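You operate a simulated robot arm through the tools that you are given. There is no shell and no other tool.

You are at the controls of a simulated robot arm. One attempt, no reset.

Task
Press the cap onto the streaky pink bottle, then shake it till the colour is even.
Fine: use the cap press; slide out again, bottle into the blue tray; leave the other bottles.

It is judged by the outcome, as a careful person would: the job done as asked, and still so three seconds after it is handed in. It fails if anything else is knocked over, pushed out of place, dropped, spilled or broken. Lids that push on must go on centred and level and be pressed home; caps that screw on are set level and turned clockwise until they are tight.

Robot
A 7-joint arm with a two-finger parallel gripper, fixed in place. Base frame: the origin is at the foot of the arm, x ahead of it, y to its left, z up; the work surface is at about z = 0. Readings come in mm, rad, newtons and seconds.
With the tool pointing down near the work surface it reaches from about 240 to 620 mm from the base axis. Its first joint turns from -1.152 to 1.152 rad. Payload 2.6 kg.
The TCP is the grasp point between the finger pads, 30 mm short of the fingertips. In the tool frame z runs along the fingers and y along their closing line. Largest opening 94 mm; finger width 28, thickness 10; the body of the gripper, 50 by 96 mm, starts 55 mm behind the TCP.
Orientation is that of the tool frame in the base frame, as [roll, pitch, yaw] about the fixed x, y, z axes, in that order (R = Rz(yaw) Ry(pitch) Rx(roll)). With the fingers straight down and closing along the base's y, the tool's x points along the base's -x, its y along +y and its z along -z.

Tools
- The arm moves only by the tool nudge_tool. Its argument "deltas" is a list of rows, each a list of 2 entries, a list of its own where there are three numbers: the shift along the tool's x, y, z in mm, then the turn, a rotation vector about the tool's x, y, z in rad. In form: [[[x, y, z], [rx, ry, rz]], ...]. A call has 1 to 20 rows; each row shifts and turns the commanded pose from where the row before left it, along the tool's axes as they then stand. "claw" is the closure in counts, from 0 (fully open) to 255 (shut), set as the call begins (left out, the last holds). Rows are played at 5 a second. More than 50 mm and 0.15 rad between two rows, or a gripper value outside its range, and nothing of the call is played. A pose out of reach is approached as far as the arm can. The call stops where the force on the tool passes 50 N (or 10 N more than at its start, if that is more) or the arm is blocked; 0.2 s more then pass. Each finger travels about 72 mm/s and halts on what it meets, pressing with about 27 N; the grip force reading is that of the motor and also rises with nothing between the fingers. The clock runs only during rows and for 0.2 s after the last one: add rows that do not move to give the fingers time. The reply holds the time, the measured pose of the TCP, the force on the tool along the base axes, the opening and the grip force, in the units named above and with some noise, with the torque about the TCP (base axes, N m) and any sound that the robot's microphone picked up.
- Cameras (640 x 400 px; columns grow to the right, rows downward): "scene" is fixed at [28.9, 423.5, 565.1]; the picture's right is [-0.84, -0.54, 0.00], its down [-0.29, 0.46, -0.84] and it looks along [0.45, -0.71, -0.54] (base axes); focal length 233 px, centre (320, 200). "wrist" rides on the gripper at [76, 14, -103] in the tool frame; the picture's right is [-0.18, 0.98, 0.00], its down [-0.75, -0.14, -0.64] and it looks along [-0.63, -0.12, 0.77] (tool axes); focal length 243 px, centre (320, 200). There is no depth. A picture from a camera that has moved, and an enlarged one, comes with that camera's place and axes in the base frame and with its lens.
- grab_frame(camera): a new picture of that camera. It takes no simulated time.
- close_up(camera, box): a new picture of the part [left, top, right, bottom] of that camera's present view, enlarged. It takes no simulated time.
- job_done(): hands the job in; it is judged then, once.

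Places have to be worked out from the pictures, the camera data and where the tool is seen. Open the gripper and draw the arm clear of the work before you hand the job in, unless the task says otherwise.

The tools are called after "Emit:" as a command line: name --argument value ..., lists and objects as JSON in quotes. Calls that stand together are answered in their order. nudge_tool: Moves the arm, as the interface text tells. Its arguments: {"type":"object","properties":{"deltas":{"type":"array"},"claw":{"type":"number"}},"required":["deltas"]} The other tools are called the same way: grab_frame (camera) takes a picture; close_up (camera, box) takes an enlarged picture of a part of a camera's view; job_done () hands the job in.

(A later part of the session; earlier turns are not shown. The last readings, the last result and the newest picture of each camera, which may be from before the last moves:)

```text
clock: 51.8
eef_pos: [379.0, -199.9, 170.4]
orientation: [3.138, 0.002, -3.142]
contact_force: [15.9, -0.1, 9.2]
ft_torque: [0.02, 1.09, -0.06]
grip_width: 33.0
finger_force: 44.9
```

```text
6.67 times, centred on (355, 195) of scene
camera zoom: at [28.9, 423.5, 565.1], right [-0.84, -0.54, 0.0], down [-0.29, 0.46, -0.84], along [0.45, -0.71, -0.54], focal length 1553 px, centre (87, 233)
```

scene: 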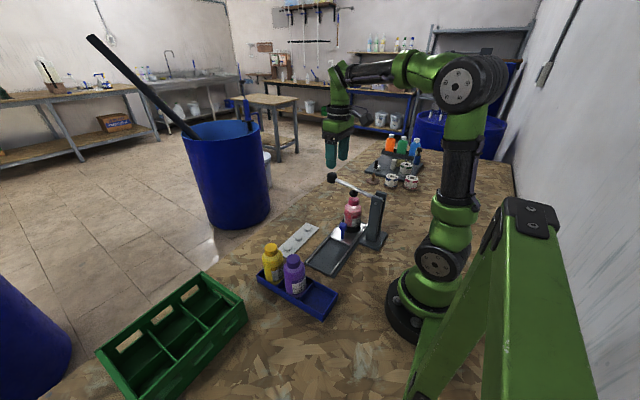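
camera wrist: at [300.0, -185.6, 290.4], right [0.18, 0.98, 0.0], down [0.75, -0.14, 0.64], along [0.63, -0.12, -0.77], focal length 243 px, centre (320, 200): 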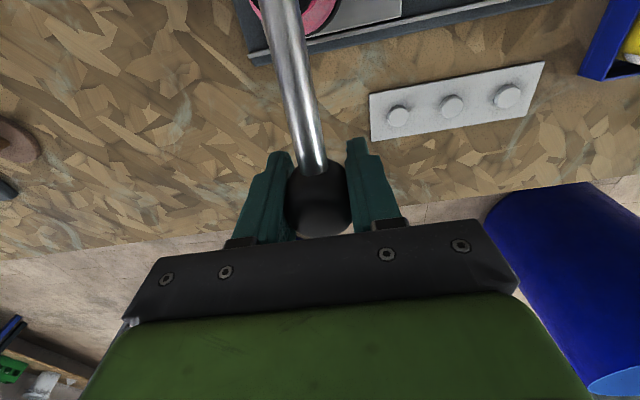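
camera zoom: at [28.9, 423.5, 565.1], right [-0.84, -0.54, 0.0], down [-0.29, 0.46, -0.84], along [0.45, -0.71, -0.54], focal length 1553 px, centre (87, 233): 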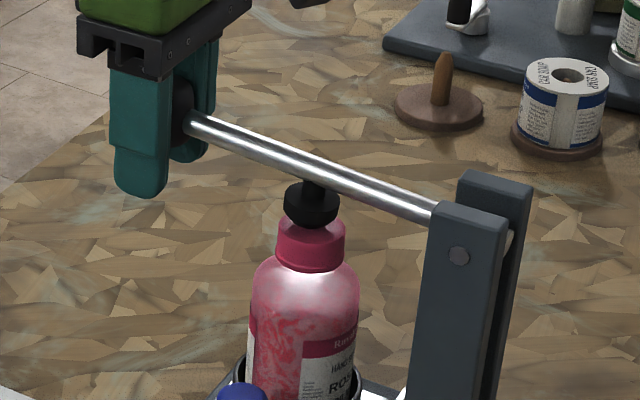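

The pad is about to touch the cap. I continue in 1.5 mm steps.

Emit:
nudge_tool --deltas '[[[-0.4, 0, 1.5], [0, 0, 0]], [[-0.1, 0, 1.5], [0, 0, 0]], [[-0.1, 0, 1.5], [0, 0, 0]], [[0, 0, 0], [0, 0, 0]]]'

Emit:
close_up --camera "scene" --box '[338, 182, 370, 210]'

```text
clock: 52.8
eef_pos: [377.9, -199.7, 166.6]
orientation: [3.138, 0.0, 3.141]
contact_force: [-1.5, 2.7, 7.5]
ft_torque: [-0.06, 0.94, 0.05]
grip_width: 33.5
finger_force: 44.9
```

```text
14.29 times, centred on (354, 196) of scene
camera zoom: at [28.9, 423.5, 565.1], right [-0.84, -0.54, 0.0], down [-0.29, 0.46, -0.84], along [0.45, -0.71, -0.54], focal length 3328 px, centre (-166, 257)
```

zoom: 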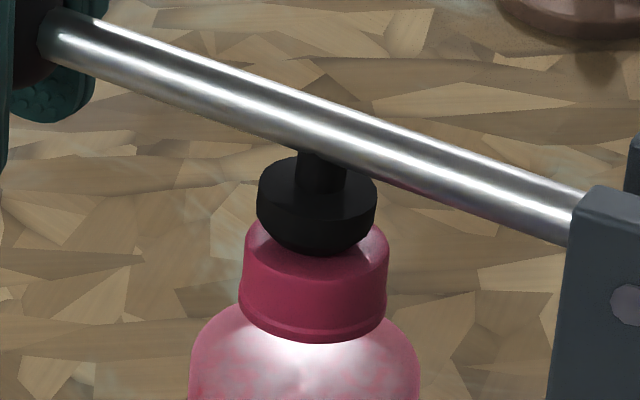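

The pad is centred over the cap with about 5 mm gap left. I continue down 8 mm at the handle.

Emit:
nudge_tool --deltas '[[[-0.1, 0, 2], [0, 0, 0]], [[0, 0, 2], [0, 0, 0]], [[0, 0, 2], [0, 0, 0]], [[0, 0, 2], [0, 0, 0]], [[0, 0, 0], [0, 0, 0]]]'

Emit:
close_up --camera "scene" --box '[338, 182, 370, 210]'

```text
clock: 54.0
eef_pos: [379.0, -199.3, 158.5]
orientation: [3.141, 0.004, -3.141]
contact_force: [-3.9, 3.8, 6.5]
ft_torque: [-0.04, 0.93, -0.03]
grip_width: 33.0
finger_force: 44.6
```

```text
14.29 times, centred on (354, 196) of scene
camera zoom: at [28.9, 423.5, 565.1], right [-0.84, -0.54, 0.0], down [-0.29, 0.46, -0.84], along [0.45, -0.71, -0.54], focal length 3328 px, centre (-166, 257)
```

zoom: 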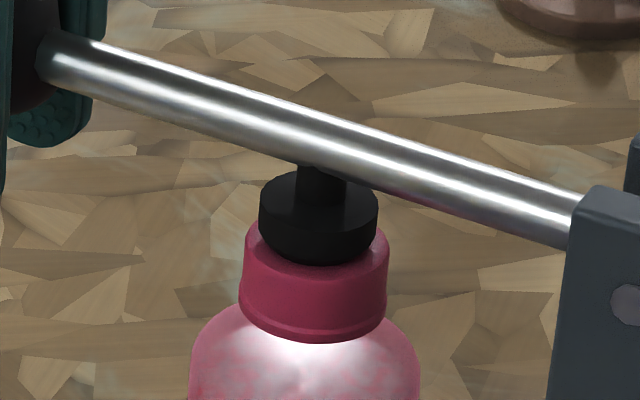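

About 2.5 mm of pad gap remains. I go down another 6 mm at the handle in 1.5 mm steps.

Emit:
nudge_tool --deltas '[[[0, 0, 1.5], [0, 0, 0]], [[0, 0, 1.5], [0, 0, 0]], [[0, 0, 1.5], [0, 0, 0]], [[0, 0, 1.5], [0, 0, 0]], [[0, 0, 0], [0, 0, 0]]]'

Emit:
close_up --camera "scene" --box '[338, 182, 370, 210]'

```text
clock: 55.2
eef_pos: [380.1, -199.0, 154.1]
orientation: [3.139, 0.004, 3.14]
contact_force: [-18.0, 6.0, 23.7]
ft_torque: [-0.03, 0.68, -0.02]
grip_width: 33.2
finger_force: 45.3
heard: snap
```

```text
14.29 times, centred on (354, 196) of scene
camera zoom: at [28.8, 423.6, 565.1], right [-0.84, -0.54, 0.0], down [-0.29, 0.46, -0.84], along [0.45, -0.71, -0.54], focal length 3328 px, centre (-166, 257)
```

zoom: 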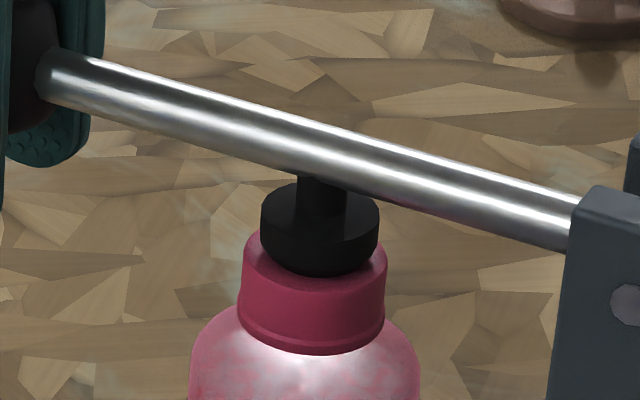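

I heard a snap and the cap dropped about 3 mm. I press a little further to confirm it is fully home.

Emit:
nudge_tool --deltas '[[[0.4, 0, 0.8], [0, 0, 0]], [[0, 0, 0.8], [0, 0, 0]], [[0, 0, 0], [0, 0, 0]]]'

Emit:
close_up --camera "scene" --box '[338, 182, 370, 210]'

```text
clock: 56.0
eef_pos: [380.0, -200.8, 151.5]
orientation: [-3.139, 0.005, 3.14]
contact_force: [-7.0, 1.5, 28.1]
ft_torque: [0.0, 0.76, -0.05]
grip_width: 33.3
finger_force: 45.5
```

```text
14.29 times, centred on (354, 196) of scene
camera zoom: at [28.8, 423.6, 565.1], right [-0.84, -0.54, 0.0], down [-0.29, 0.46, -0.84], along [0.45, -0.71, -0.54], focal length 3328 px, centre (-166, 257)
```

zoom: 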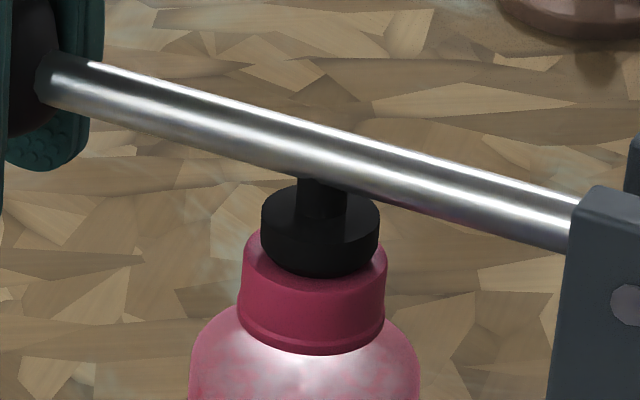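

The cap hasn't moved further under 28 N at the handle. One more firm press to be certain.

Emit:
nudge_tool --deltas '[[[0, 0, 1], [0, 0, 0]], [[0, 0, 1], [0, 0, 0]], [[0, 0, 0], [0, 0, 0]]]'

Emit:
close_up --camera "scene" --box '[338, 182, 370, 210]'

Emit:
grab_frame --camera "wrist"

```text
clock: 56.8
eef_pos: [379.4, -199.9, 150.5]
orientation: [-3.14, 0.005, -3.141]
contact_force: [-1.5, -1.9, 30.1]
ft_torque: [-0.08, 0.09, 0.15]
grip_width: 32.8
finger_force: 44.7
```

```text
14.29 times, centred on (354, 196) of scene
camera zoom: at [28.8, 423.6, 565.1], right [-0.84, -0.54, 0.0], down [-0.29, 0.46, -0.84], along [0.45, -0.71, -0.54], focal length 3328 px, centre (-166, 257)
```

zoom: 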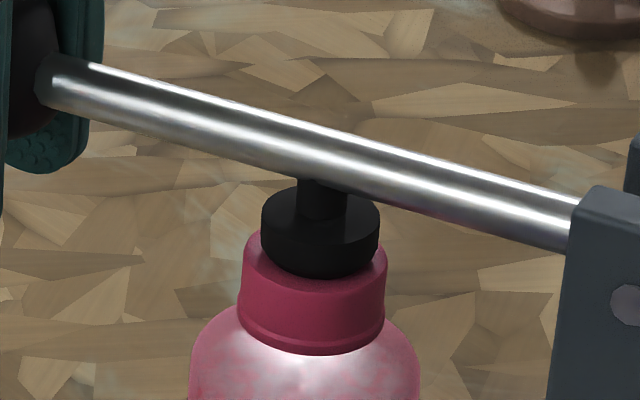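

```text
taken
camera wrist: at [302.1, -185.6, 252.8], right [0.18, 0.98, 0.0], down [0.75, -0.14, 0.65], along [0.64, -0.12, -0.76], focal length 243 px, centre (320, 200)
```

wrist: 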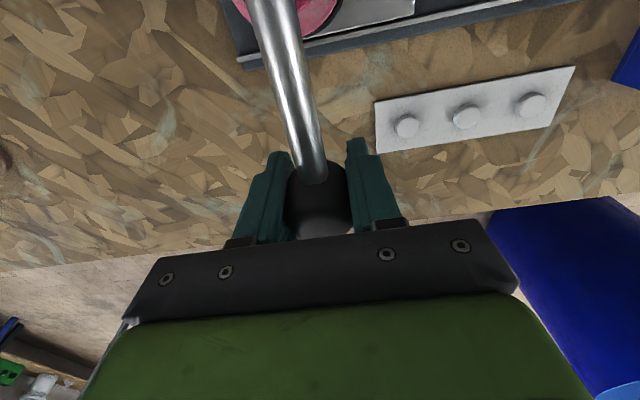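

The cap is home: no more travel at 30 N on the handle (≈60 N at the pad). I raise the lever back to its original height.

Emit:
nudge_tool --deltas '[[[0, 0, -4], [0, 0, 0]], [[0, 0, -5], [0, 0, 0]], [[0, 0, -5], [0, 0, 0]], [[0.3, 0, -5], [0, 0, 0]], [[0.4, 0, -5], [0, 0, 0]], [[0.5, 0, -5], [0, 0, 0]], [[0.6, 0, -5], [0, 0, 0]], [[0.6, 0, -5], [0, 0, 0]], [[0, 0, 0], [0, 0, 0]]]'

Emit:
close_up --camera "scene" --box '[320, 165, 390, 225]'

```text
clock: 58.8
eef_pos: [375.7, -199.6, 186.0]
orientation: [3.138, -0.002, 3.139]
contact_force: [-3.6, -5.6, -7.5]
ft_torque: [-0.06, -0.52, 0.02]
grip_width: 33.4
finger_force: 44.7
```

```text
6.67 times, centred on (355, 195) of scene
camera zoom: at [28.9, 423.5, 565.2], right [-0.84, -0.54, 0.0], down [-0.29, 0.46, -0.84], along [0.45, -0.71, -0.54], focal length 1553 px, centre (87, 233)
```

zoom: 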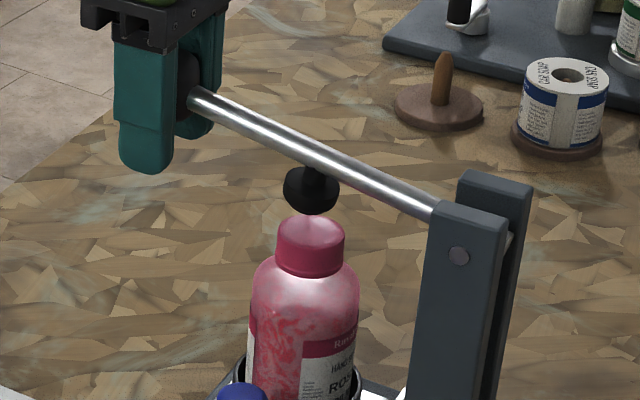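

The lever is back at its starting height. I open the gripper and see whether it stays.

Emit:
nudge_tool --deltas '[[[0, 0, 0], [0, 0, 0]], [[0, 0, 0], [0, 0, 0]], [[0, 0, 0], [0, 0, 0]]]' --claw 70

Emit:
close_up --camera "scene" --box '[320, 165, 390, 225]'

Emit:
grab_frame --camera "wrist"

```text
clock: 59.6
eef_pos: [377.3, -198.6, 188.2]
orientation: [3.139, 0.005, -3.14]
contact_force: [-0.5, -0.3, 0.7]
ft_torque: [0.0, -0.02, 0.02]
grip_width: 68.2
finger_force: 0.1
```

```text
6.67 times, centred on (355, 195) of scene
camera zoom: at [28.9, 423.5, 565.1], right [-0.84, -0.54, 0.0], down [-0.29, 0.46, -0.84], along [0.45, -0.71, -0.54], focal length 1553 px, centre (87, 233)
```

zoom: 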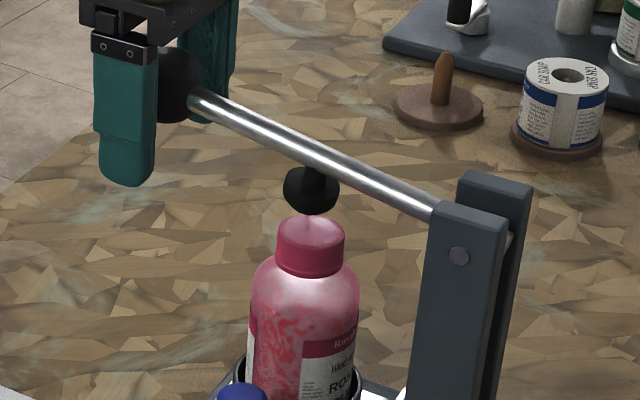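

```text
taken
camera wrist: at [300.1, -185.8, 290.1], right [0.18, 0.98, 0.0], down [0.75, -0.14, 0.64], along [0.63, -0.12, -0.77], focal length 243 px, centre (320, 200)
```

wrist: 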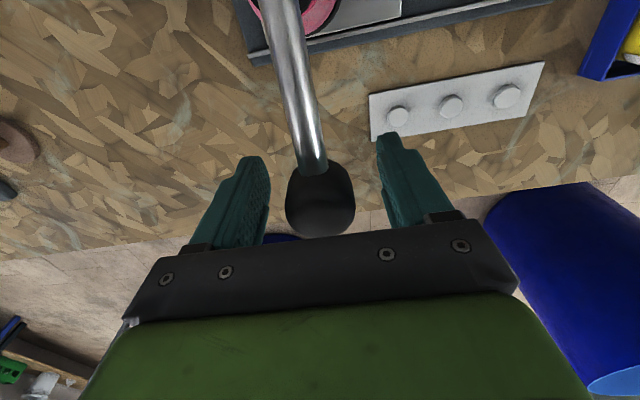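

The lever stays up. I raise clear, move back over the slide, and rotate 90° for the knob.

Emit:
nudge_tool --deltas '[[[0, 0, -40], [0, 0, 0]], [[0, 0, -40], [0, 0, 0]], [[0, 0, -30], [0, 0, 0]], [[30, 24, 0], [0, 0, 0]], [[30, 24, 0], [0, 0, 0]], [[27, 24, 0], [0, 0, 0]], [[0, 0, 0], [0, 0, 0.143]], [[0, 0, 0], [0, 0, 0.143]], [[0, 0, 0], [0, 0, 0.143]], [[0, 0, 0], [0, 0, 0.143]], [[0, 0, 0], [0, 0, 0.143]], [[0, 0, 0], [0, 0, 0.143]], [[0, 0, 0], [0, 0, 0.143]], [[0, 0, 0], [0, 0, 0.143]], [[0, 0, 0], [0, 0, 0.143]], [[0, 0, 0], [0, 0, 0.143]], [[0, 0, 0], [0, 0, 0.1408]], [[0, 0, 0], [0, 0, 0]]]' --claw 92

Emit:
grab_frame --camera "wrist"

Emit:
close_up --camera "scene" --box '[310, 165, 390, 265]'

```text
clock: 63.4
eef_pos: [288.5, -127.6, 298.4]
orientation: [3.137, -0.002, 1.569]
contact_force: [-0.2, -0.3, 0.8]
ft_torque: [0.0, 0.01, -0.01]
grip_width: 60.2
finger_force: 0.2
```

```text
taken
camera wrist: at [302.0, -52.0, 401.0], right [0.98, -0.19, 0.0], down [-0.14, -0.75, 0.64], along [-0.12, -0.63, -0.77], focal length 243 px, centre (320, 200)
```

wrist: 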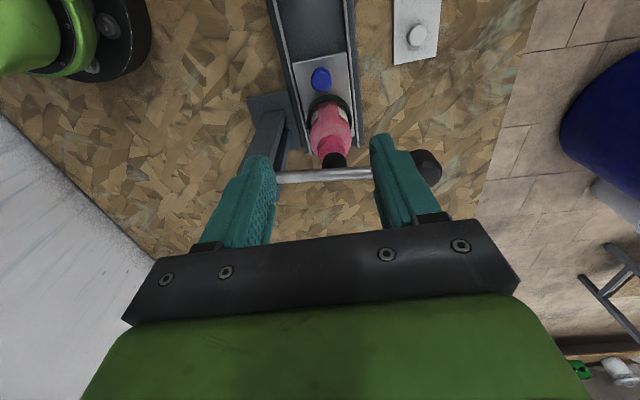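

```text
4.00 times, centred on (350, 215) of scene
camera zoom: at [28.9, 423.5, 565.1], right [-0.84, -0.54, 0.0], down [-0.29, 0.46, -0.84], along [0.45, -0.71, -0.54], focal length 932 px, centre (200, 140)
```

zoom: 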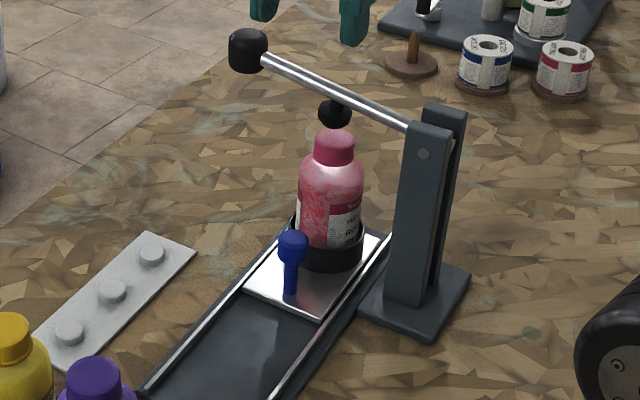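

The knob is directly below the tool. I descend to z ≈ 118 and check.

Emit:
nudge_tool --deltas '[[[0, 0.5, 45], [0, 0, 0]], [[0, 0, 45], [0, 0, 0]], [[0, 0, 45], [0, 0, 0]], [[0, 0, 45], [0, 0, 0]], [[0, 0, 0], [0, 0, 0]], [[0, 0, 0], [0, 0, 0]]]'

Emit:
close_up --camera "wrist" --box '[270, 100, 380, 200]'

Emit:
close_up --camera "scene" --box '[310, 165, 390, 265]'

```text
clock: 64.8
eef_pos: [287.2, -130.2, 120.7]
orientation: [3.139, -0.003, 1.571]
contact_force: [0.4, 0.5, 0.8]
ft_torque: [0.02, 0.02, 0.0]
grip_width: 59.8
finger_force: 0.1
```

```text
4.00 times, centred on (325, 150) of wrist
camera zoom: at [299.3, -53.7, 222.3], right [0.98, -0.18, 0.0], down [-0.14, -0.75, 0.64], along [-0.12, -0.63, -0.77], focal length 970 px, centre (300, 400)
```

zoom: 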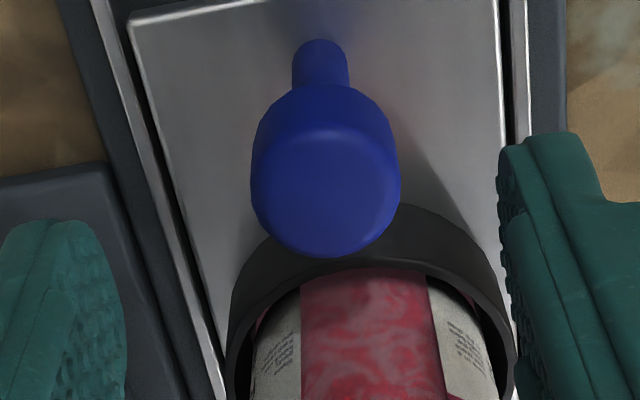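

```text
4.00 times, centred on (350, 215) of scene
camera zoom: at [28.9, 423.5, 565.1], right [-0.84, -0.54, 0.0], down [-0.29, 0.46, -0.84], along [0.45, -0.71, -0.54], focal length 932 px, centre (200, 140)
```

zoom: 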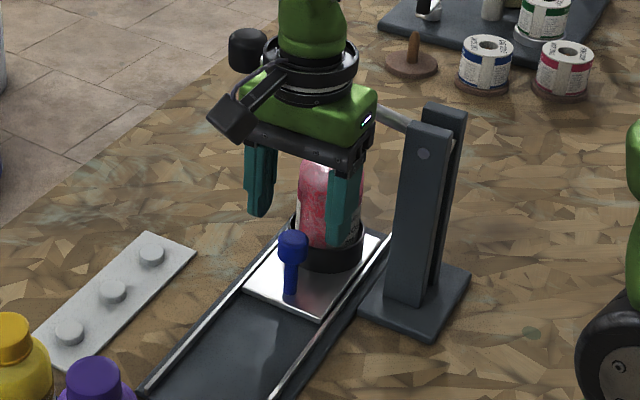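

The knob is ~4.3 mm to +x of the axis. I correct and descend around it.

Emit:
nudge_tool --deltas '[[[-0.3, 4.0, 10], [0, 0, 0]], [[0, 0, 17], [0, 0, 0]], [[0, 0, 17], [0, 0, 0]], [[0, 0, 0], [0, 0, 0]], [[0, 0, 0], [0, 0, 0]]]'

Emit:
close_up --camera "wrist" --box '[240, 100, 400, 220]'

```text
clock: 66.0
eef_pos: [291.9, -129.2, 75.5]
orientation: [3.14, -0.003, 1.571]
contact_force: [-0.4, -0.1, -0.3]
ft_torque: [0.01, -0.02, -0.01]
grip_width: 60.0
finger_force: 0.1
```

```text
3.33 times, centred on (320, 160) of wrist
camera zoom: at [304.8, -52.5, 177.8], right [0.98, -0.18, 0.0], down [-0.14, -0.75, 0.64], along [-0.12, -0.63, -0.77], focal length 809 px, centre (320, 333)
```

zoom: 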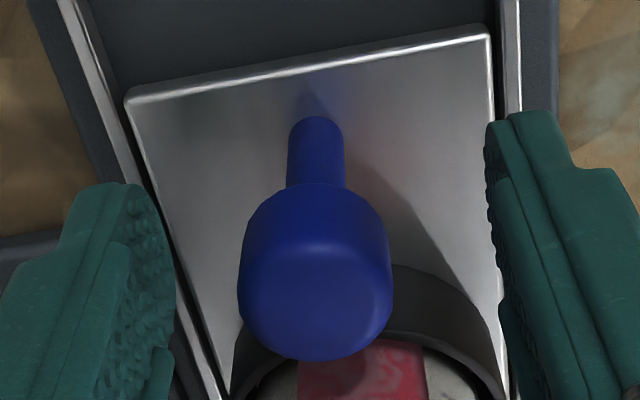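

Now within 0.7 mm. I trim, and close on the knob.

Emit:
nudge_tool --deltas '[[[0, -0.7, 0], [0, 0, 0]], [[0, 0, 0], [0, 0, 0]]]'

Emit:
nudge_tool --deltas '[[[0, 0, 0], [0, 0, 0]], [[0, 0, 0], [0, 0, 0]], [[0, 0, 0], [0, 0, 0]], [[0, 0, 0], [0, 0, 0]]]' --claw 255

```text
clock: 66.6
eef_pos: [292.4, -129.5, 76.3]
orientation: [3.138, -0.002, 1.572]
contact_force: [0.5, 0.1, -0.4]
ft_torque: [-0.02, -0.02, 0.02]
grip_width: 60.2
finger_force: 0.1
```

```text
clock: 67.6
eef_pos: [290.4, -128.5, 74.6]
orientation: [-3.138, -0.003, 1.569]
contact_force: [-26.0, -0.5, 10.3]
ft_torque: [-0.11, -0.14, -0.24]
grip_width: 25.7
finger_force: 45.0
```

Gripped, with some sideways load; I relieve 1 mm in x and start pulling the slide out in +y.

Emit:
nudge_tool --deltas '[[[0, -1.0, 0], [0, 0, 0]], [[2, 0, 0], [0, 0, 0]], [[4, 0, 0], [0, 0, 0]], [[5, 0, 0], [0, 0, 0]], [[5, 0, 0], [0, 0, 0]], [[5, 0, 0], [0, 0, 0]], [[4, 0, 0], [0, 0, 0]], [[0, 0, 0], [0, 0, 0]]]'

```text
clock: 68.5
eef_pos: [289.2, -120.6, 75.9]
orientation: [-3.14, -0.003, 1.568]
contact_force: [-3.3, -0.7, 1.7]
ft_torque: [0.33, -0.28, 0.19]
grip_width: 25.7
finger_force: 45.2
stopped in row 4: the force on the tool passed its limit at 52 N (the readings are from after the stop); the commanded pose is now the measured one
```

The call stopped on a force spike after ~8 mm; now loads are near zero. I check the pictures for any snag.

Emit:
close_up --camera "scene" --box '[310, 165, 390, 265]'

Emit:
grab_frame --camera "wrist"

```text
4.00 times, centred on (350, 215) of scene
camera zoom: at [28.9, 423.5, 565.1], right [-0.84, -0.54, 0.0], down [-0.29, 0.46, -0.84], along [0.45, -0.71, -0.54], focal length 932 px, centre (200, 140)
```

zoom: 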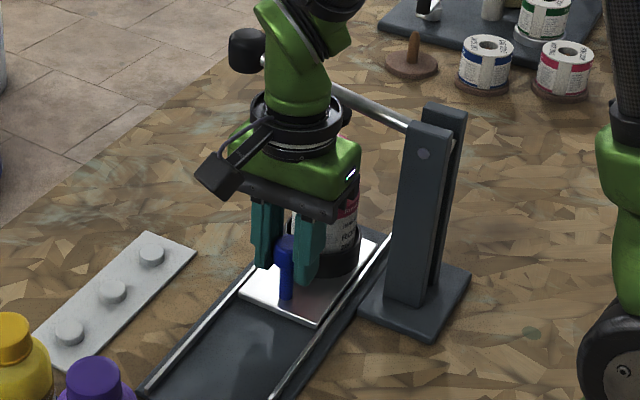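

```text
taken
camera wrist: at [304.2, -45.6, 177.2], right [0.98, -0.19, 0.0], down [-0.14, -0.76, 0.64], along [-0.12, -0.63, -0.77], focal length 243 px, centre (320, 200)
```

wrist: 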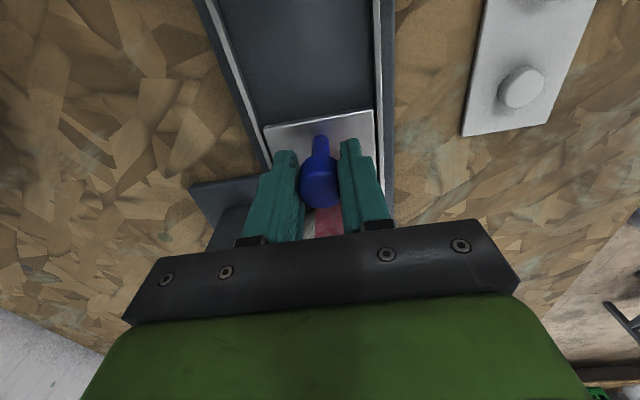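

No snag visible; it was grip load from tracking error and it has reset. I continue pulling in shorter strokes.

Emit:
nudge_tool --deltas '[[[3, 0, 0], [0, 0, 0]], [[4, 0, 0], [0, 0, 0]], [[4, 0, 0], [0, 0, 0]], [[4, 0, 0], [0, 0, 0]], [[0, 0, 0], [0, 0, 0]]]'

```text
clock: 69.7
eef_pos: [291.4, -104.8, 73.2]
orientation: [-3.138, -0.002, 1.569]
contact_force: [18.1, 0.0, -26.9]
ft_torque: [0.13, -0.22, -0.17]
grip_width: 25.8
finger_force: 45.1
```

Moving fine. I trim (+0.5 x, -0.5 z) and continue.

Emit:
nudge_tool --deltas '[[[3, 0.5, 0.5], [0, 0, 0]], [[4, 0, 0], [0, 0, 0]], [[4, 0, 0], [0, 0, 0]], [[4, 0, 0], [0, 0, 0]], [[0, 0, 0], [0, 0, 0]]]'

```text
clock: 70.9
eef_pos: [291.0, -91.9, 75.4]
orientation: [3.141, -0.002, 1.568]
contact_force: [12.9, -0.4, -1.6]
ft_torque: [0.25, 0.19, 0.33]
grip_width: 25.6
finger_force: 44.9
```

Loads are low; I keep pulling in +y.

Emit:
nudge_tool --deltas '[[[4, 0.3, 0], [0, 0, 0]], [[4, 0, 0], [0, 0, 0]], [[4, 0, 0], [0, 0, 0]], [[4, 0, 0], [0, 0, 0]], [[4, 0, 0], [0, 0, 0]], [[0, 0, 0], [0, 0, 0]]]'

```text
clock: 72.3
eef_pos: [289.6, -71.0, 74.4]
orientation: [-3.137, -0.004, 1.564]
contact_force: [-27.8, -0.7, 40.0]
ft_torque: [-0.19, -0.17, -0.2]
grip_width: 25.8
finger_force: 44.6
```

Vertical +40 N and sideways -28 N have built up; I lift 0.8 mm and shift -0.8 mm in x, then continue.

Emit:
nudge_tool --deltas '[[[0, -0.8, -0.8], [0, 0, 0]], [[0, 0, 0], [0, 0, 0]]]'

Emit:
nudge_tool --deltas '[[[4, 0, 0], [0, 0, 0]], [[4, 0, 0], [0, 0, 0]], [[4, 0, 0], [0, 0, 0]], [[4, 0, 0], [0, 0, 0]], [[0, 0, 0], [0, 0, 0]]]'

```text
clock: 72.9
eef_pos: [289.4, -71.5, 73.2]
orientation: [-3.136, -0.005, 1.568]
contact_force: [-8.6, 0.3, -10.5]
ft_torque: [0.7, -0.29, -0.47]
grip_width: 25.8
finger_force: 45.2
```

```text
clock: 74.1
eef_pos: [290.0, -54.5, 75.6]
orientation: [3.14, -0.002, 1.568]
contact_force: [12.6, 0.3, -39.7]
ft_torque: [0.1, -0.21, 0.04]
grip_width: 25.5
finger_force: 44.9
```

Vertical load is now -40 N, so I lower 0.7 mm, then continue 16 mm.

Emit:
nudge_tool --deltas '[[[0, 0.3, 0.7], [0, 0, 0]], [[0, 0, 0], [0, 0, 0]]]'

Emit:
nudge_tool --deltas '[[[4, 0, 0], [0, 0, 0]], [[4, 0, 0], [0, 0, 0]], [[4, 0, 0], [0, 0, 0]], [[4, 0, 0], [0, 0, 0]], [[0, 0, 0], [0, 0, 0]]]'

```text
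clock: 74.7
eef_pos: [290.5, -55.0, 76.5]
orientation: [3.141, -0.005, 1.562]
contact_force: [-19.5, -0.2, 35.0]
ft_torque: [-0.49, -0.07, 0.11]
grip_width: 25.6
finger_force: 45.4
```

```text
clock: 75.9
eef_pos: [290.0, -39.0, 73.4]
orientation: [-3.137, -0.006, 1.565]
contact_force: [-24.2, 0.1, 38.9]
ft_torque: [-0.19, -0.18, -0.16]
grip_width: 25.8
finger_force: 44.7
```

Slide is at y ≈ -39. I relieve again (lift 0.6, -0.6 x) and pull toward the start position at y ≈ -11.

Emit:
nudge_tool --deltas '[[[0, -0.6, -0.6], [0, 0, 0]], [[4, 0, 0], [0, 0, 0]], [[4, 0, 0], [0, 0, 0]], [[4, 0, 0], [0, 0, 0]], [[0, 0, 0], [0, 0, 0]]]'

Emit:
nudge_tool --deltas '[[[4, 0, 0], [0, 0, 0]], [[4, 0, 0], [0, 0, 0]], [[4, 0, 0], [0, 0, 0]], [[0, 0, 0], [0, 0, 0]]]'

```text
clock: 77.1
eef_pos: [290.0, -26.6, 74.6]
orientation: [-3.14, -0.003, 1.567]
contact_force: [6.9, 1.2, -20.8]
ft_torque: [0.52, -0.28, -0.28]
grip_width: 26.0
finger_force: 44.9
```

```text
clock: 78.1
eef_pos: [289.8, -14.0, 73.8]
orientation: [-3.14, -0.005, 1.569]
contact_force: [7.7, 1.6, -23.5]
ft_torque: [-0.81, -0.32, 0.19]
grip_width: 25.9
finger_force: 44.4
```

Almost at the original spot; 2 mm more, then release and rise.

Emit:
nudge_tool --deltas '[[[1, 0, 0.3], [0, 0, 0]], [[1, 0, 0], [0, 0, 0]], [[0, 0, 0], [0, 0, 0]]]'

Emit:
nudge_tool --deltas '[[[0, 0, 0], [0, 0, 0]], [[0, 0, 0], [0, 0, 0]], [[0, 0, 0], [0, 0, 0]]]' --claw 92

Emit:
nudge_tool --deltas '[[[0, 0, -15], [0, 0, 0]], [[0, 0, -40], [0, 0, 0]], [[0, 0, -45], [0, 0, 0]], [[0, 0, -45], [0, 0, 0]], [[0, 0, -40], [0, 0, 0]], [[0, 0, 0], [0, 0, 0]]]'

Emit:
grab_frame --camera "wrist"

Emit:
close_up --camera "scene" --box '[300, 190, 380, 270]'

```text
clock: 78.9
eef_pos: [291.2, -12.1, 74.5]
orientation: [-3.14, -0.004, 1.568]
contact_force: [17.2, 2.3, -39.8]
ft_torque: [0.13, -0.28, 0.06]
grip_width: 25.9
finger_force: 45.5
```

```text
clock: 79.7
eef_pos: [289.9, -13.0, 75.0]
orientation: [3.141, -0.002, 1.567]
contact_force: [0.3, 0.2, 0.1]
ft_torque: [0.01, 0.01, 0.0]
grip_width: 59.9
finger_force: 0.0
```

```text
clock: 81.1
eef_pos: [291.6, -17.0, 259.6]
orientation: [-3.139, -0.004, 1.567]
contact_force: [0.6, -0.2, -0.2]
ft_torque: [0.01, 0.01, 0.0]
grip_width: 60.3
finger_force: 0.2
```

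```text
taken
camera wrist: at [305.6, 59.5, 361.9], right [0.98, -0.19, 0.0], down [-0.14, -0.76, 0.64], along [-0.12, -0.63, -0.77], focal length 243 px, centre (320, 200)
```

wrist: 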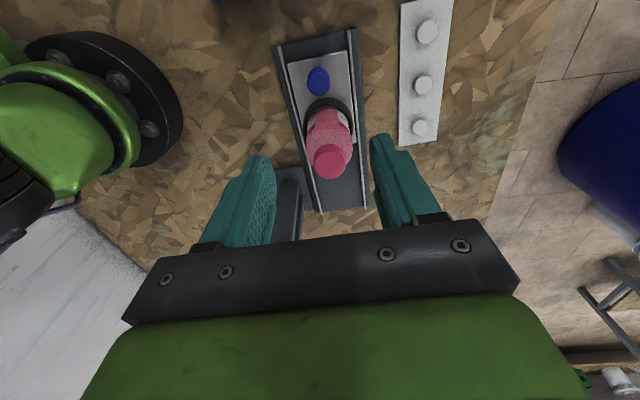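

```text
5.00 times, centred on (340, 230) of scene
camera zoom: at [28.9, 423.5, 565.1], right [-0.84, -0.54, 0.0], down [-0.29, 0.46, -0.84], along [0.45, -0.71, -0.54], focal length 1165 px, centre (220, 50)
```

zoom: 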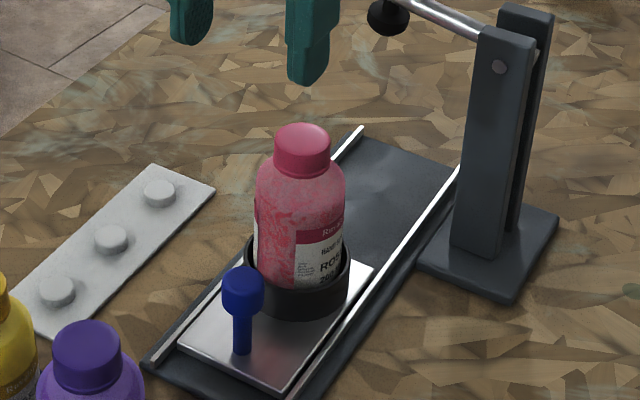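

The slide is back out. I check the cap fit against the other bottles' caps.

Emit:
close_up --camera "scene" --box '[320, 208, 356, 236]'

Emit:
close_up --camera "scene" --box '[276, 246, 312, 274]'

Emit:
close_up --camera "scene" --box '[255, 235, 345, 325]'

```text
14.29 times, centred on (338, 222) of scene
camera zoom: at [28.9, 423.5, 565.1], right [-0.84, -0.54, 0.0], down [-0.29, 0.46, -0.84], along [0.45, -0.71, -0.54], focal length 3328 px, centre (63, -114)
```

zoom: 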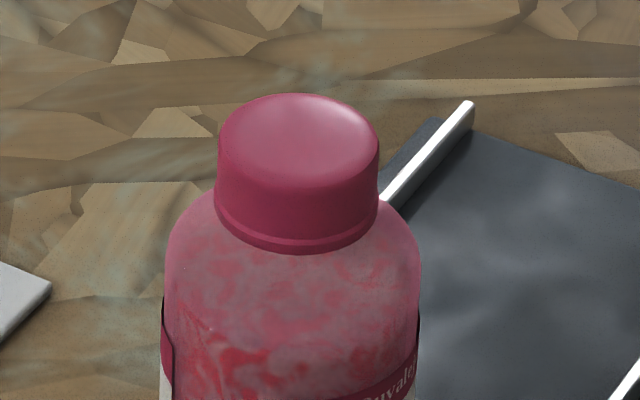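

```text
14.29 times, centred on (294, 260) of scene
camera zoom: at [28.9, 423.5, 565.1], right [-0.84, -0.54, 0.0], down [-0.29, 0.46, -0.84], along [0.45, -0.71, -0.54], focal length 3328 px, centre (691, -657)
```

zoom: 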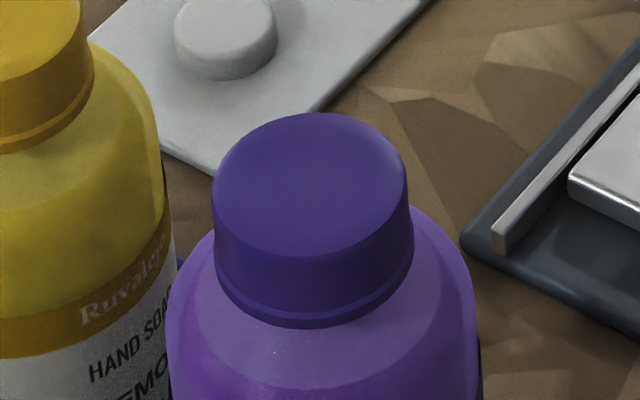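

```text
4.44 times, centred on (300, 280) of scene
camera zoom: at [28.9, 423.5, 565.1], right [-0.84, -0.54, 0.0], down [-0.29, 0.46, -0.84], along [0.45, -0.71, -0.54], focal length 1035 px, centre (409, -156)
```

zoom: 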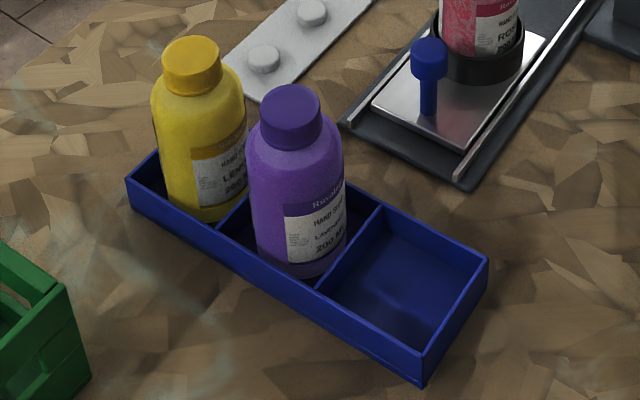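

I zoom tighter on the pink cap to check that it is level.

Emit:
close_up --camera "scene" --box '[327, 212, 347, 228]'

Emit:
close_up --camera "wrist" --box '[290, 90, 370, 190]'

```text
16.00 times, centred on (337, 220) of scene
camera zoom: at [28.9, 423.5, 565.1], right [-0.84, -0.54, 0.0], down [-0.29, 0.46, -0.84], along [0.45, -0.71, -0.54], focal length 3727 px, centre (48, -120)
```

zoom: 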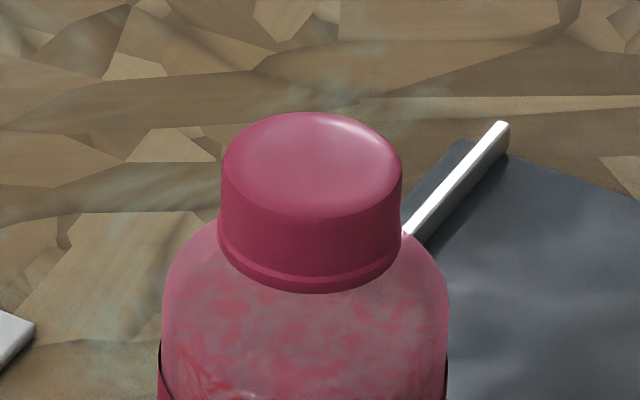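

```text
4.00 times, centred on (330, 140) of wrist
camera zoom: at [305.6, 59.5, 361.9], right [0.98, -0.19, 0.0], down [-0.14, -0.76, 0.64], along [-0.12, -0.63, -0.77], focal length 970 px, centre (280, 440)
```

zoom: 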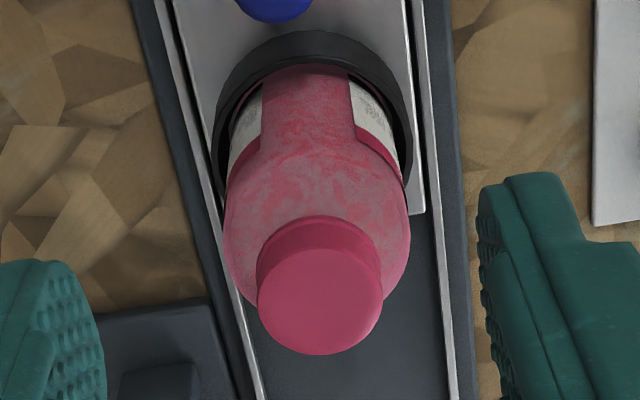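

The cap is level and seated like the purple bottle's. Now I rotate back to the default orientation and go above the bottle with a ~72 mm opening.

Emit:
nudge_tool --deltas '[[[0, 0, 0], [0, 0, -0.143]], [[0, 0, 0], [0, 0, -0.143]], [[0, 0, 0], [0, 0, -0.143]], [[0, 0, 0], [0, 0, -0.143]], [[0, 0, 0], [0, 0, -0.143]], [[0, 0, 0], [0, 0, -0.143]], [[0, 0, 0], [0, 0, -0.143]], [[0, 0, 0], [0, 0, -0.143]], [[0, 0, 0], [0, 0, -0.143]], [[0, 0, 0], [0, 0, -0.143]], [[0, 0, 0], [0, 0, -0.1408]], [[2, -32, 0], [0, 0, 0]], [[1.5, -32, 0], [0, 0, 0]], [[0, 0, 0], [0, 0, 0]], [[0, 0, 0], [0, 0, 0]]]' --claw 60

Emit:
grab_frame --camera "wrist"

Emit:
close_up --camera "wrist" --box '[260, 20, 380, 140]'

```text
clock: 84.3
eef_pos: [286.1, -79.0, 260.5]
orientation: [3.137, -0.001, 3.138]
contact_force: [-0.2, -0.5, -0.1]
ft_torque: [0.0, 0.0, 0.0]
grip_width: 72.2
finger_force: 0.0
```

```text
taken
camera wrist: at [209.9, -65.3, 362.1], right [0.19, 0.98, 0.0], down [0.75, -0.15, 0.64], along [0.63, -0.12, -0.77], focal length 243 px, centre (320, 200)
```

wrist: 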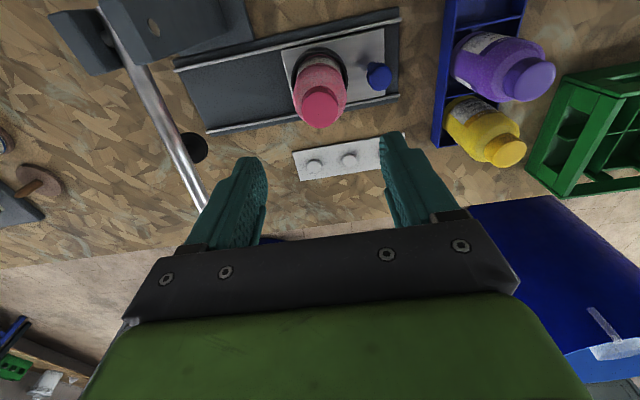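

```text
3.33 times, centred on (320, 80) of wrist
camera zoom: at [209.9, -65.3, 362.1], right [0.19, 0.98, 0.0], down [0.75, -0.15, 0.64], along [0.63, -0.12, -0.77], focal length 809 px, centre (320, 600)
```

zoom: 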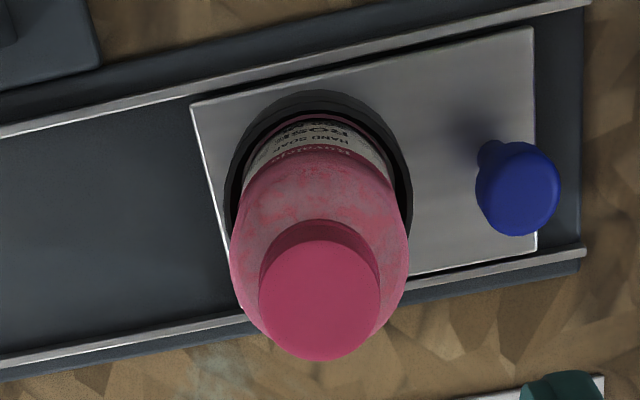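

The bottle is centred in y and ~2.5 mm ahead in x. I trim and lower until the fingertips are just above the cap, then check clearances.

Emit:
nudge_tool --deltas '[[[-2.5, 0, 30], [0, 0, 0]], [[0, 0, 30], [0, 0, 0]], [[0, 0, 25], [0, 0, 0]], [[0, 0, 0], [0, 0, 0]], [[0, 0, 0], [0, 0, 0]]]'

Emit:
grab_frame --camera "wrist"

Emit:
close_up --camera "scene" --box '[295, 180, 375, 270]'

```text
clock: 85.5
eef_pos: [289.0, -76.8, 173.7]
orientation: [3.138, -0.002, 3.138]
contact_force: [-0.1, -0.9, 0.3]
ft_torque: [0.0, -0.02, 0.02]
grip_width: 71.8
finger_force: 0.0
```

```text
taken
camera wrist: at [213.1, -63.0, 276.8], right [0.19, 0.98, 0.0], down [0.75, -0.15, 0.64], along [0.63, -0.12, -0.77], focal length 243 px, centre (320, 200)
```

wrist: 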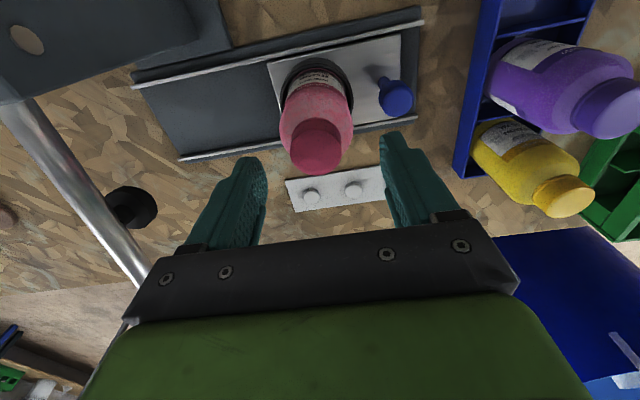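

```text
4.44 times, centred on (335, 225) of scene
camera zoom: at [28.9, 423.5, 565.1], right [-0.84, -0.54, 0.0], down [-0.29, 0.46, -0.84], along [0.45, -0.71, -0.54], focal length 1035 px, centre (253, 89)
```

zoom: 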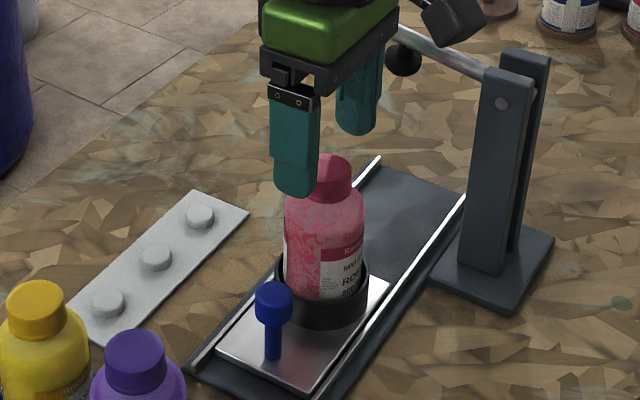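

The bottle is ~2.7 mm to -y now. I correct, then descend around it to z ≈ 90.

Emit:
nudge_tool --deltas '[[[0, -2.7, 0], [0, 0, 0]], [[0, 0, 20], [0, 0, 0]], [[0, 0, 0], [0, 0, 0]]]'

Emit:
close_up --camera "wrist" --box '[220, 80, 420, 240]'

```text
clock: 86.3
eef_pos: [289.0, -80.0, 153.5]
orientation: [3.138, -0.002, 3.136]
contact_force: [-0.2, 0.3, 0.5]
ft_torque: [0.0, -0.02, 0.02]
grip_width: 71.8
finger_force: 0.0
```

```text
2.50 times, centred on (320, 160) of wrist
camera zoom: at [213.7, -66.2, 257.1], right [0.19, 0.98, 0.0], down [0.75, -0.15, 0.64], along [0.63, -0.12, -0.77], focal length 606 px, centre (320, 300)
```

zoom: 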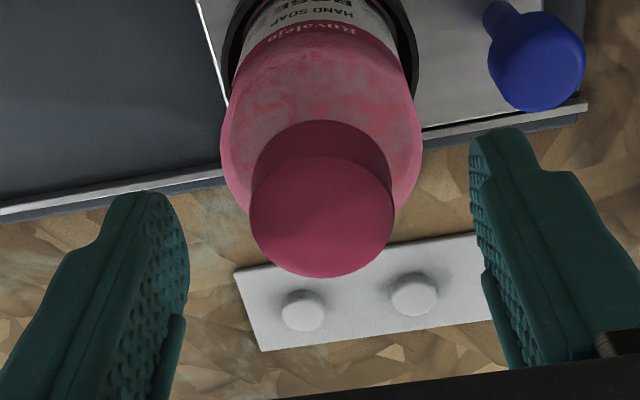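

Centred in both directions. I descend the last 64 mm around the bottle.

Emit:
nudge_tool --deltas '[[[0, 0, 20], [0, 0, 0]], [[0, 0, 20], [0, 0, 0]], [[0, 0, 15], [0, 0, 0]], [[0, 0, 8], [0, 0, 0]], [[0, 0, 0], [0, 0, 0]]]'

Emit:
grab_frame --camera "wrist"

Emit:
close_up --camera "scene" --box '[295, 180, 375, 270]'

```text
clock: 87.5
eef_pos: [290.1, -80.8, 91.4]
orientation: [3.138, -0.002, 3.138]
contact_force: [0.0, -0.3, 0.6]
ft_torque: [0.01, 0.01, 0.01]
grip_width: 72.2
finger_force: 0.1
```

```text
taken
camera wrist: at [212.3, -65.9, 194.8], right [0.19, 0.98, 0.0], down [0.75, -0.15, 0.64], along [0.63, -0.12, -0.77], focal length 243 px, centre (320, 200)
```

wrist: 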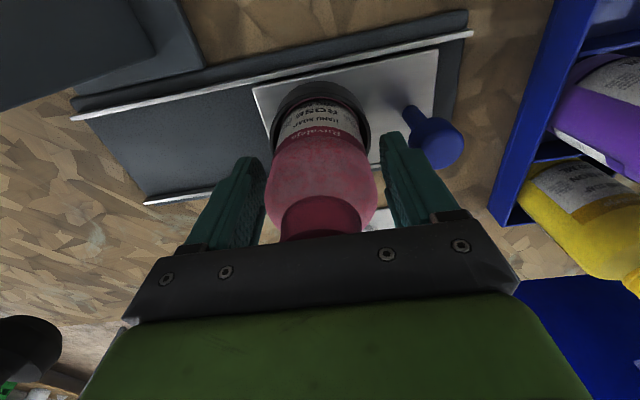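

```text
4.44 times, centred on (335, 225) of scene
camera zoom: at [28.9, 423.5, 565.1], right [-0.84, -0.54, 0.0], down [-0.29, 0.46, -0.84], along [0.45, -0.71, -0.54], focal length 1035 px, centre (253, 89)
```

zoom: 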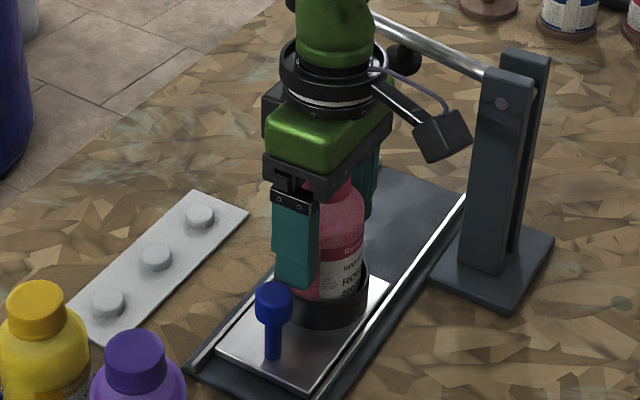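

Fingers straddle the bottle with the palm clear of the cap. I close the gripper.

Emit:
nudge_tool --deltas '[[[0, 0, 0], [0, 0, 0]], [[0, 0, 0], [0, 0, 0]], [[0, 0, 0], [0, 0, 0]], [[0, 0, 0], [0, 0, 0]]]' --claw 255

Emit:
grab_frame --camera "wrist"

```text
clock: 88.5
eef_pos: [288.5, -80.6, 93.5]
orientation: [3.138, -0.003, 3.137]
contact_force: [-0.8, 0.3, 0.3]
ft_torque: [0.03, -0.02, -0.04]
grip_width: 55.7
finger_force: 27.1
```

```text
taken
camera wrist: at [212.4, -65.9, 195.0], right [0.19, 0.98, 0.0], down [0.75, -0.15, 0.64], along [0.63, -0.12, -0.77], focal length 243 px, centre (320, 200)
```

wrist: 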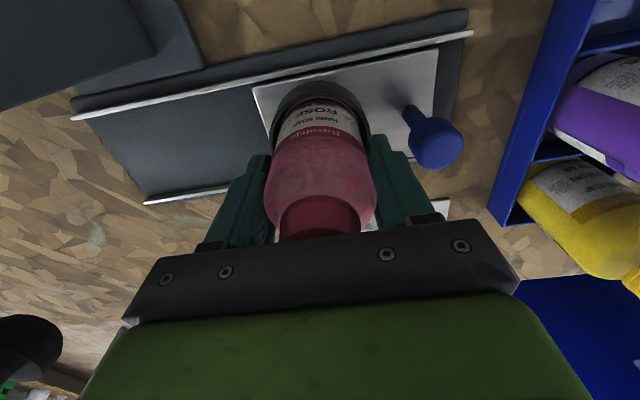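

The bottle is gripped at 55.7 mm. I lift it straight up out of the nest.

Emit:
nudge_tool --deltas '[[[0, 0, -5], [0, 0, 0]], [[0, 0, -10], [0, 0, 0]], [[0, 0, -15], [0, 0, 0]], [[0, 0, -20], [0, 0, 0]], [[0, 0, -30], [0, 0, 0]], [[0, 0, -40], [0, 0, 0]], [[0, 0, 0], [0, 0, 0]]]'

Emit:
close_up --camera "scene" --box '[290, 150, 390, 270]'

```text
clock: 90.1
eef_pos: [288.6, -79.6, 213.6]
orientation: [3.139, -0.002, 3.139]
contact_force: [0.1, 0.2, -2.9]
ft_torque: [0.05, -0.05, -0.01]
grip_width: 55.4
finger_force: 26.8
```

```text
3.33 times, centred on (340, 210) of scene
camera zoom: at [28.9, 423.5, 565.1], right [-0.84, -0.54, 0.0], down [-0.29, 0.46, -0.84], along [0.45, -0.71, -0.54], focal length 776 px, centre (253, 167)
```

zoom: 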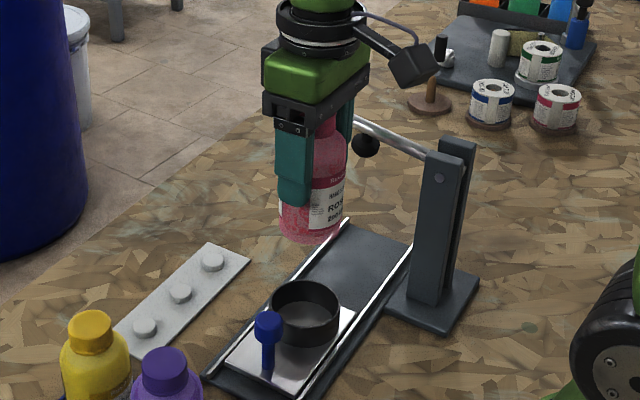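

The bottle is out, held upright (about 3 N of weight). I carry it up to open space around (380, 0, 330) for shaking.

Emit:
nudge_tool --deltas '[[[-15, 10, -25], [0, 0, 0]], [[-19, 18, -25], [0, 0, 0]], [[-19, 18, -25], [0, 0, 0]], [[-19, 18, -25], [0, 0, 0]], [[-19, 16, -17], [0, 0, 0]], [[0, 0, 0], [0, 0, 0]]]'

Emit:
close_up --camera "scene" --box '[240, 80, 380, 240]'

```text
clock: 91.5
eef_pos: [379.1, -2.4, 327.4]
orientation: [3.138, -0.002, 3.138]
contact_force: [-0.1, -0.2, -2.6]
ft_torque: [-0.02, -0.03, 0.02]
grip_width: 55.8
finger_force: 26.9
```

```text
2.50 times, centred on (310, 160) of scene
camera zoom: at [28.9, 423.5, 565.1], right [-0.84, -0.54, 0.0], down [-0.29, 0.46, -0.84], along [0.45, -0.71, -0.54], focal length 582 px, centre (345, 300)
```

zoom: 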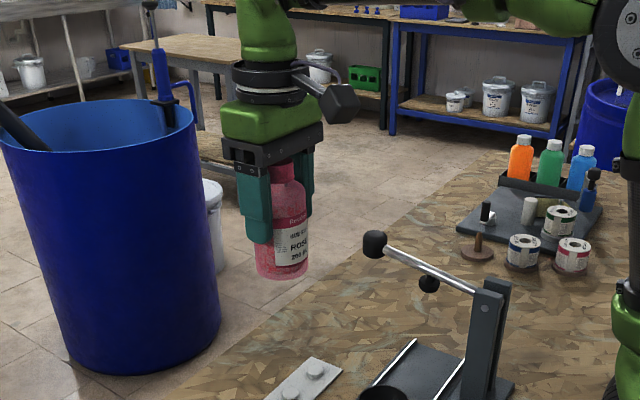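

In the clear. I shake vertically, ±20 mm, for one call and check the grip and colour.

Emit:
nudge_tool --deltas '[[[0, 0, -20], [0, 0, 0]], [[0, 0, 40], [0, 0, 0]], [[0, 0, -40], [0, 0, 0]], [[0, 0, 40], [0, 0, 0]], [[0, 0, -40], [0, 0, 0]], [[0, 0, 40], [0, 0, 0]], [[0, 0, -40], [0, 0, 0]], [[0, 0, 40], [0, 0, 0]], [[0, 0, -40], [0, 0, 0]], [[0, 0, 40], [0, 0, 0]], [[0, 0, -40], [0, 0, 0]], [[0, 0, 40], [0, 0, 0]], [[0, 0, -40], [0, 0, 0]], [[0, 0, 40], [0, 0, 0]], [[0, 0, -40], [0, 0, 0]], [[0, 0, 40], [0, 0, 0]], [[0, 0, -40], [0, 0, 0]], [[0, 0, 40], [0, 0, 0]], [[0, 0, -20], [0, 0, 0]], [[0, 0, 0], [0, 0, 0]]]'

Emit:
close_up --camera "scene" --box '[265, 130, 325, 200]'

Emit:
grab_frame --camera "wrist"

```text
clock: 95.7
eef_pos: [384.3, -1.4, 330.2]
orientation: [3.138, -0.001, 3.138]
contact_force: [0.2, 0.2, -1.2]
ft_torque: [-0.01, -0.01, 0.0]
grip_width: 55.6
finger_force: 26.1
```

```text
5.71 times, centred on (295, 165) of scene
camera zoom: at [28.9, 423.5, 565.1], right [-0.84, -0.54, 0.0], down [-0.29, 0.46, -0.84], along [0.45, -0.71, -0.54], focal length 1331 px, centre (463, 400)
```

zoom: 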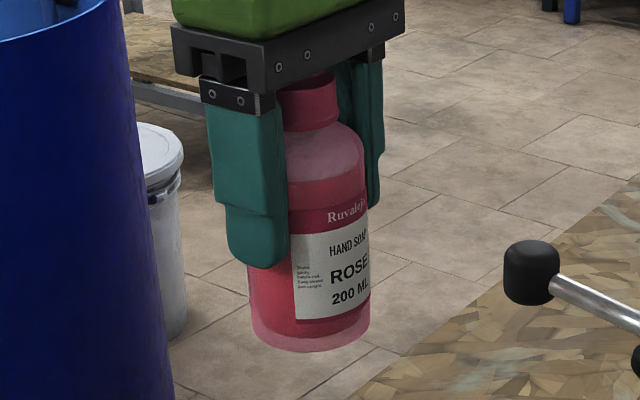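

```text
taken
camera wrist: at [307.3, 12.5, 432.6], right [0.19, 0.98, 0.0], down [0.75, -0.15, 0.64], along [0.63, -0.12, -0.77], focal length 243 px, centre (320, 200)
```

wrist: 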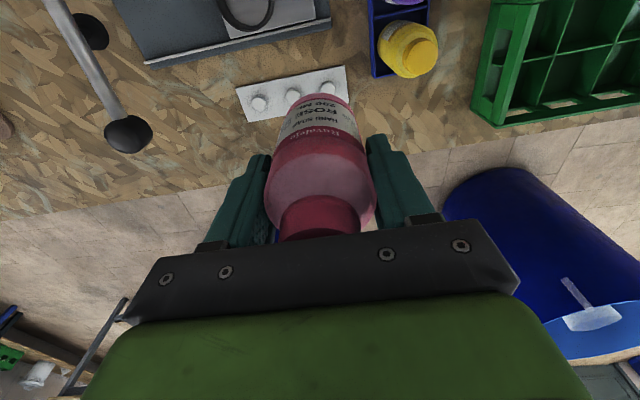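

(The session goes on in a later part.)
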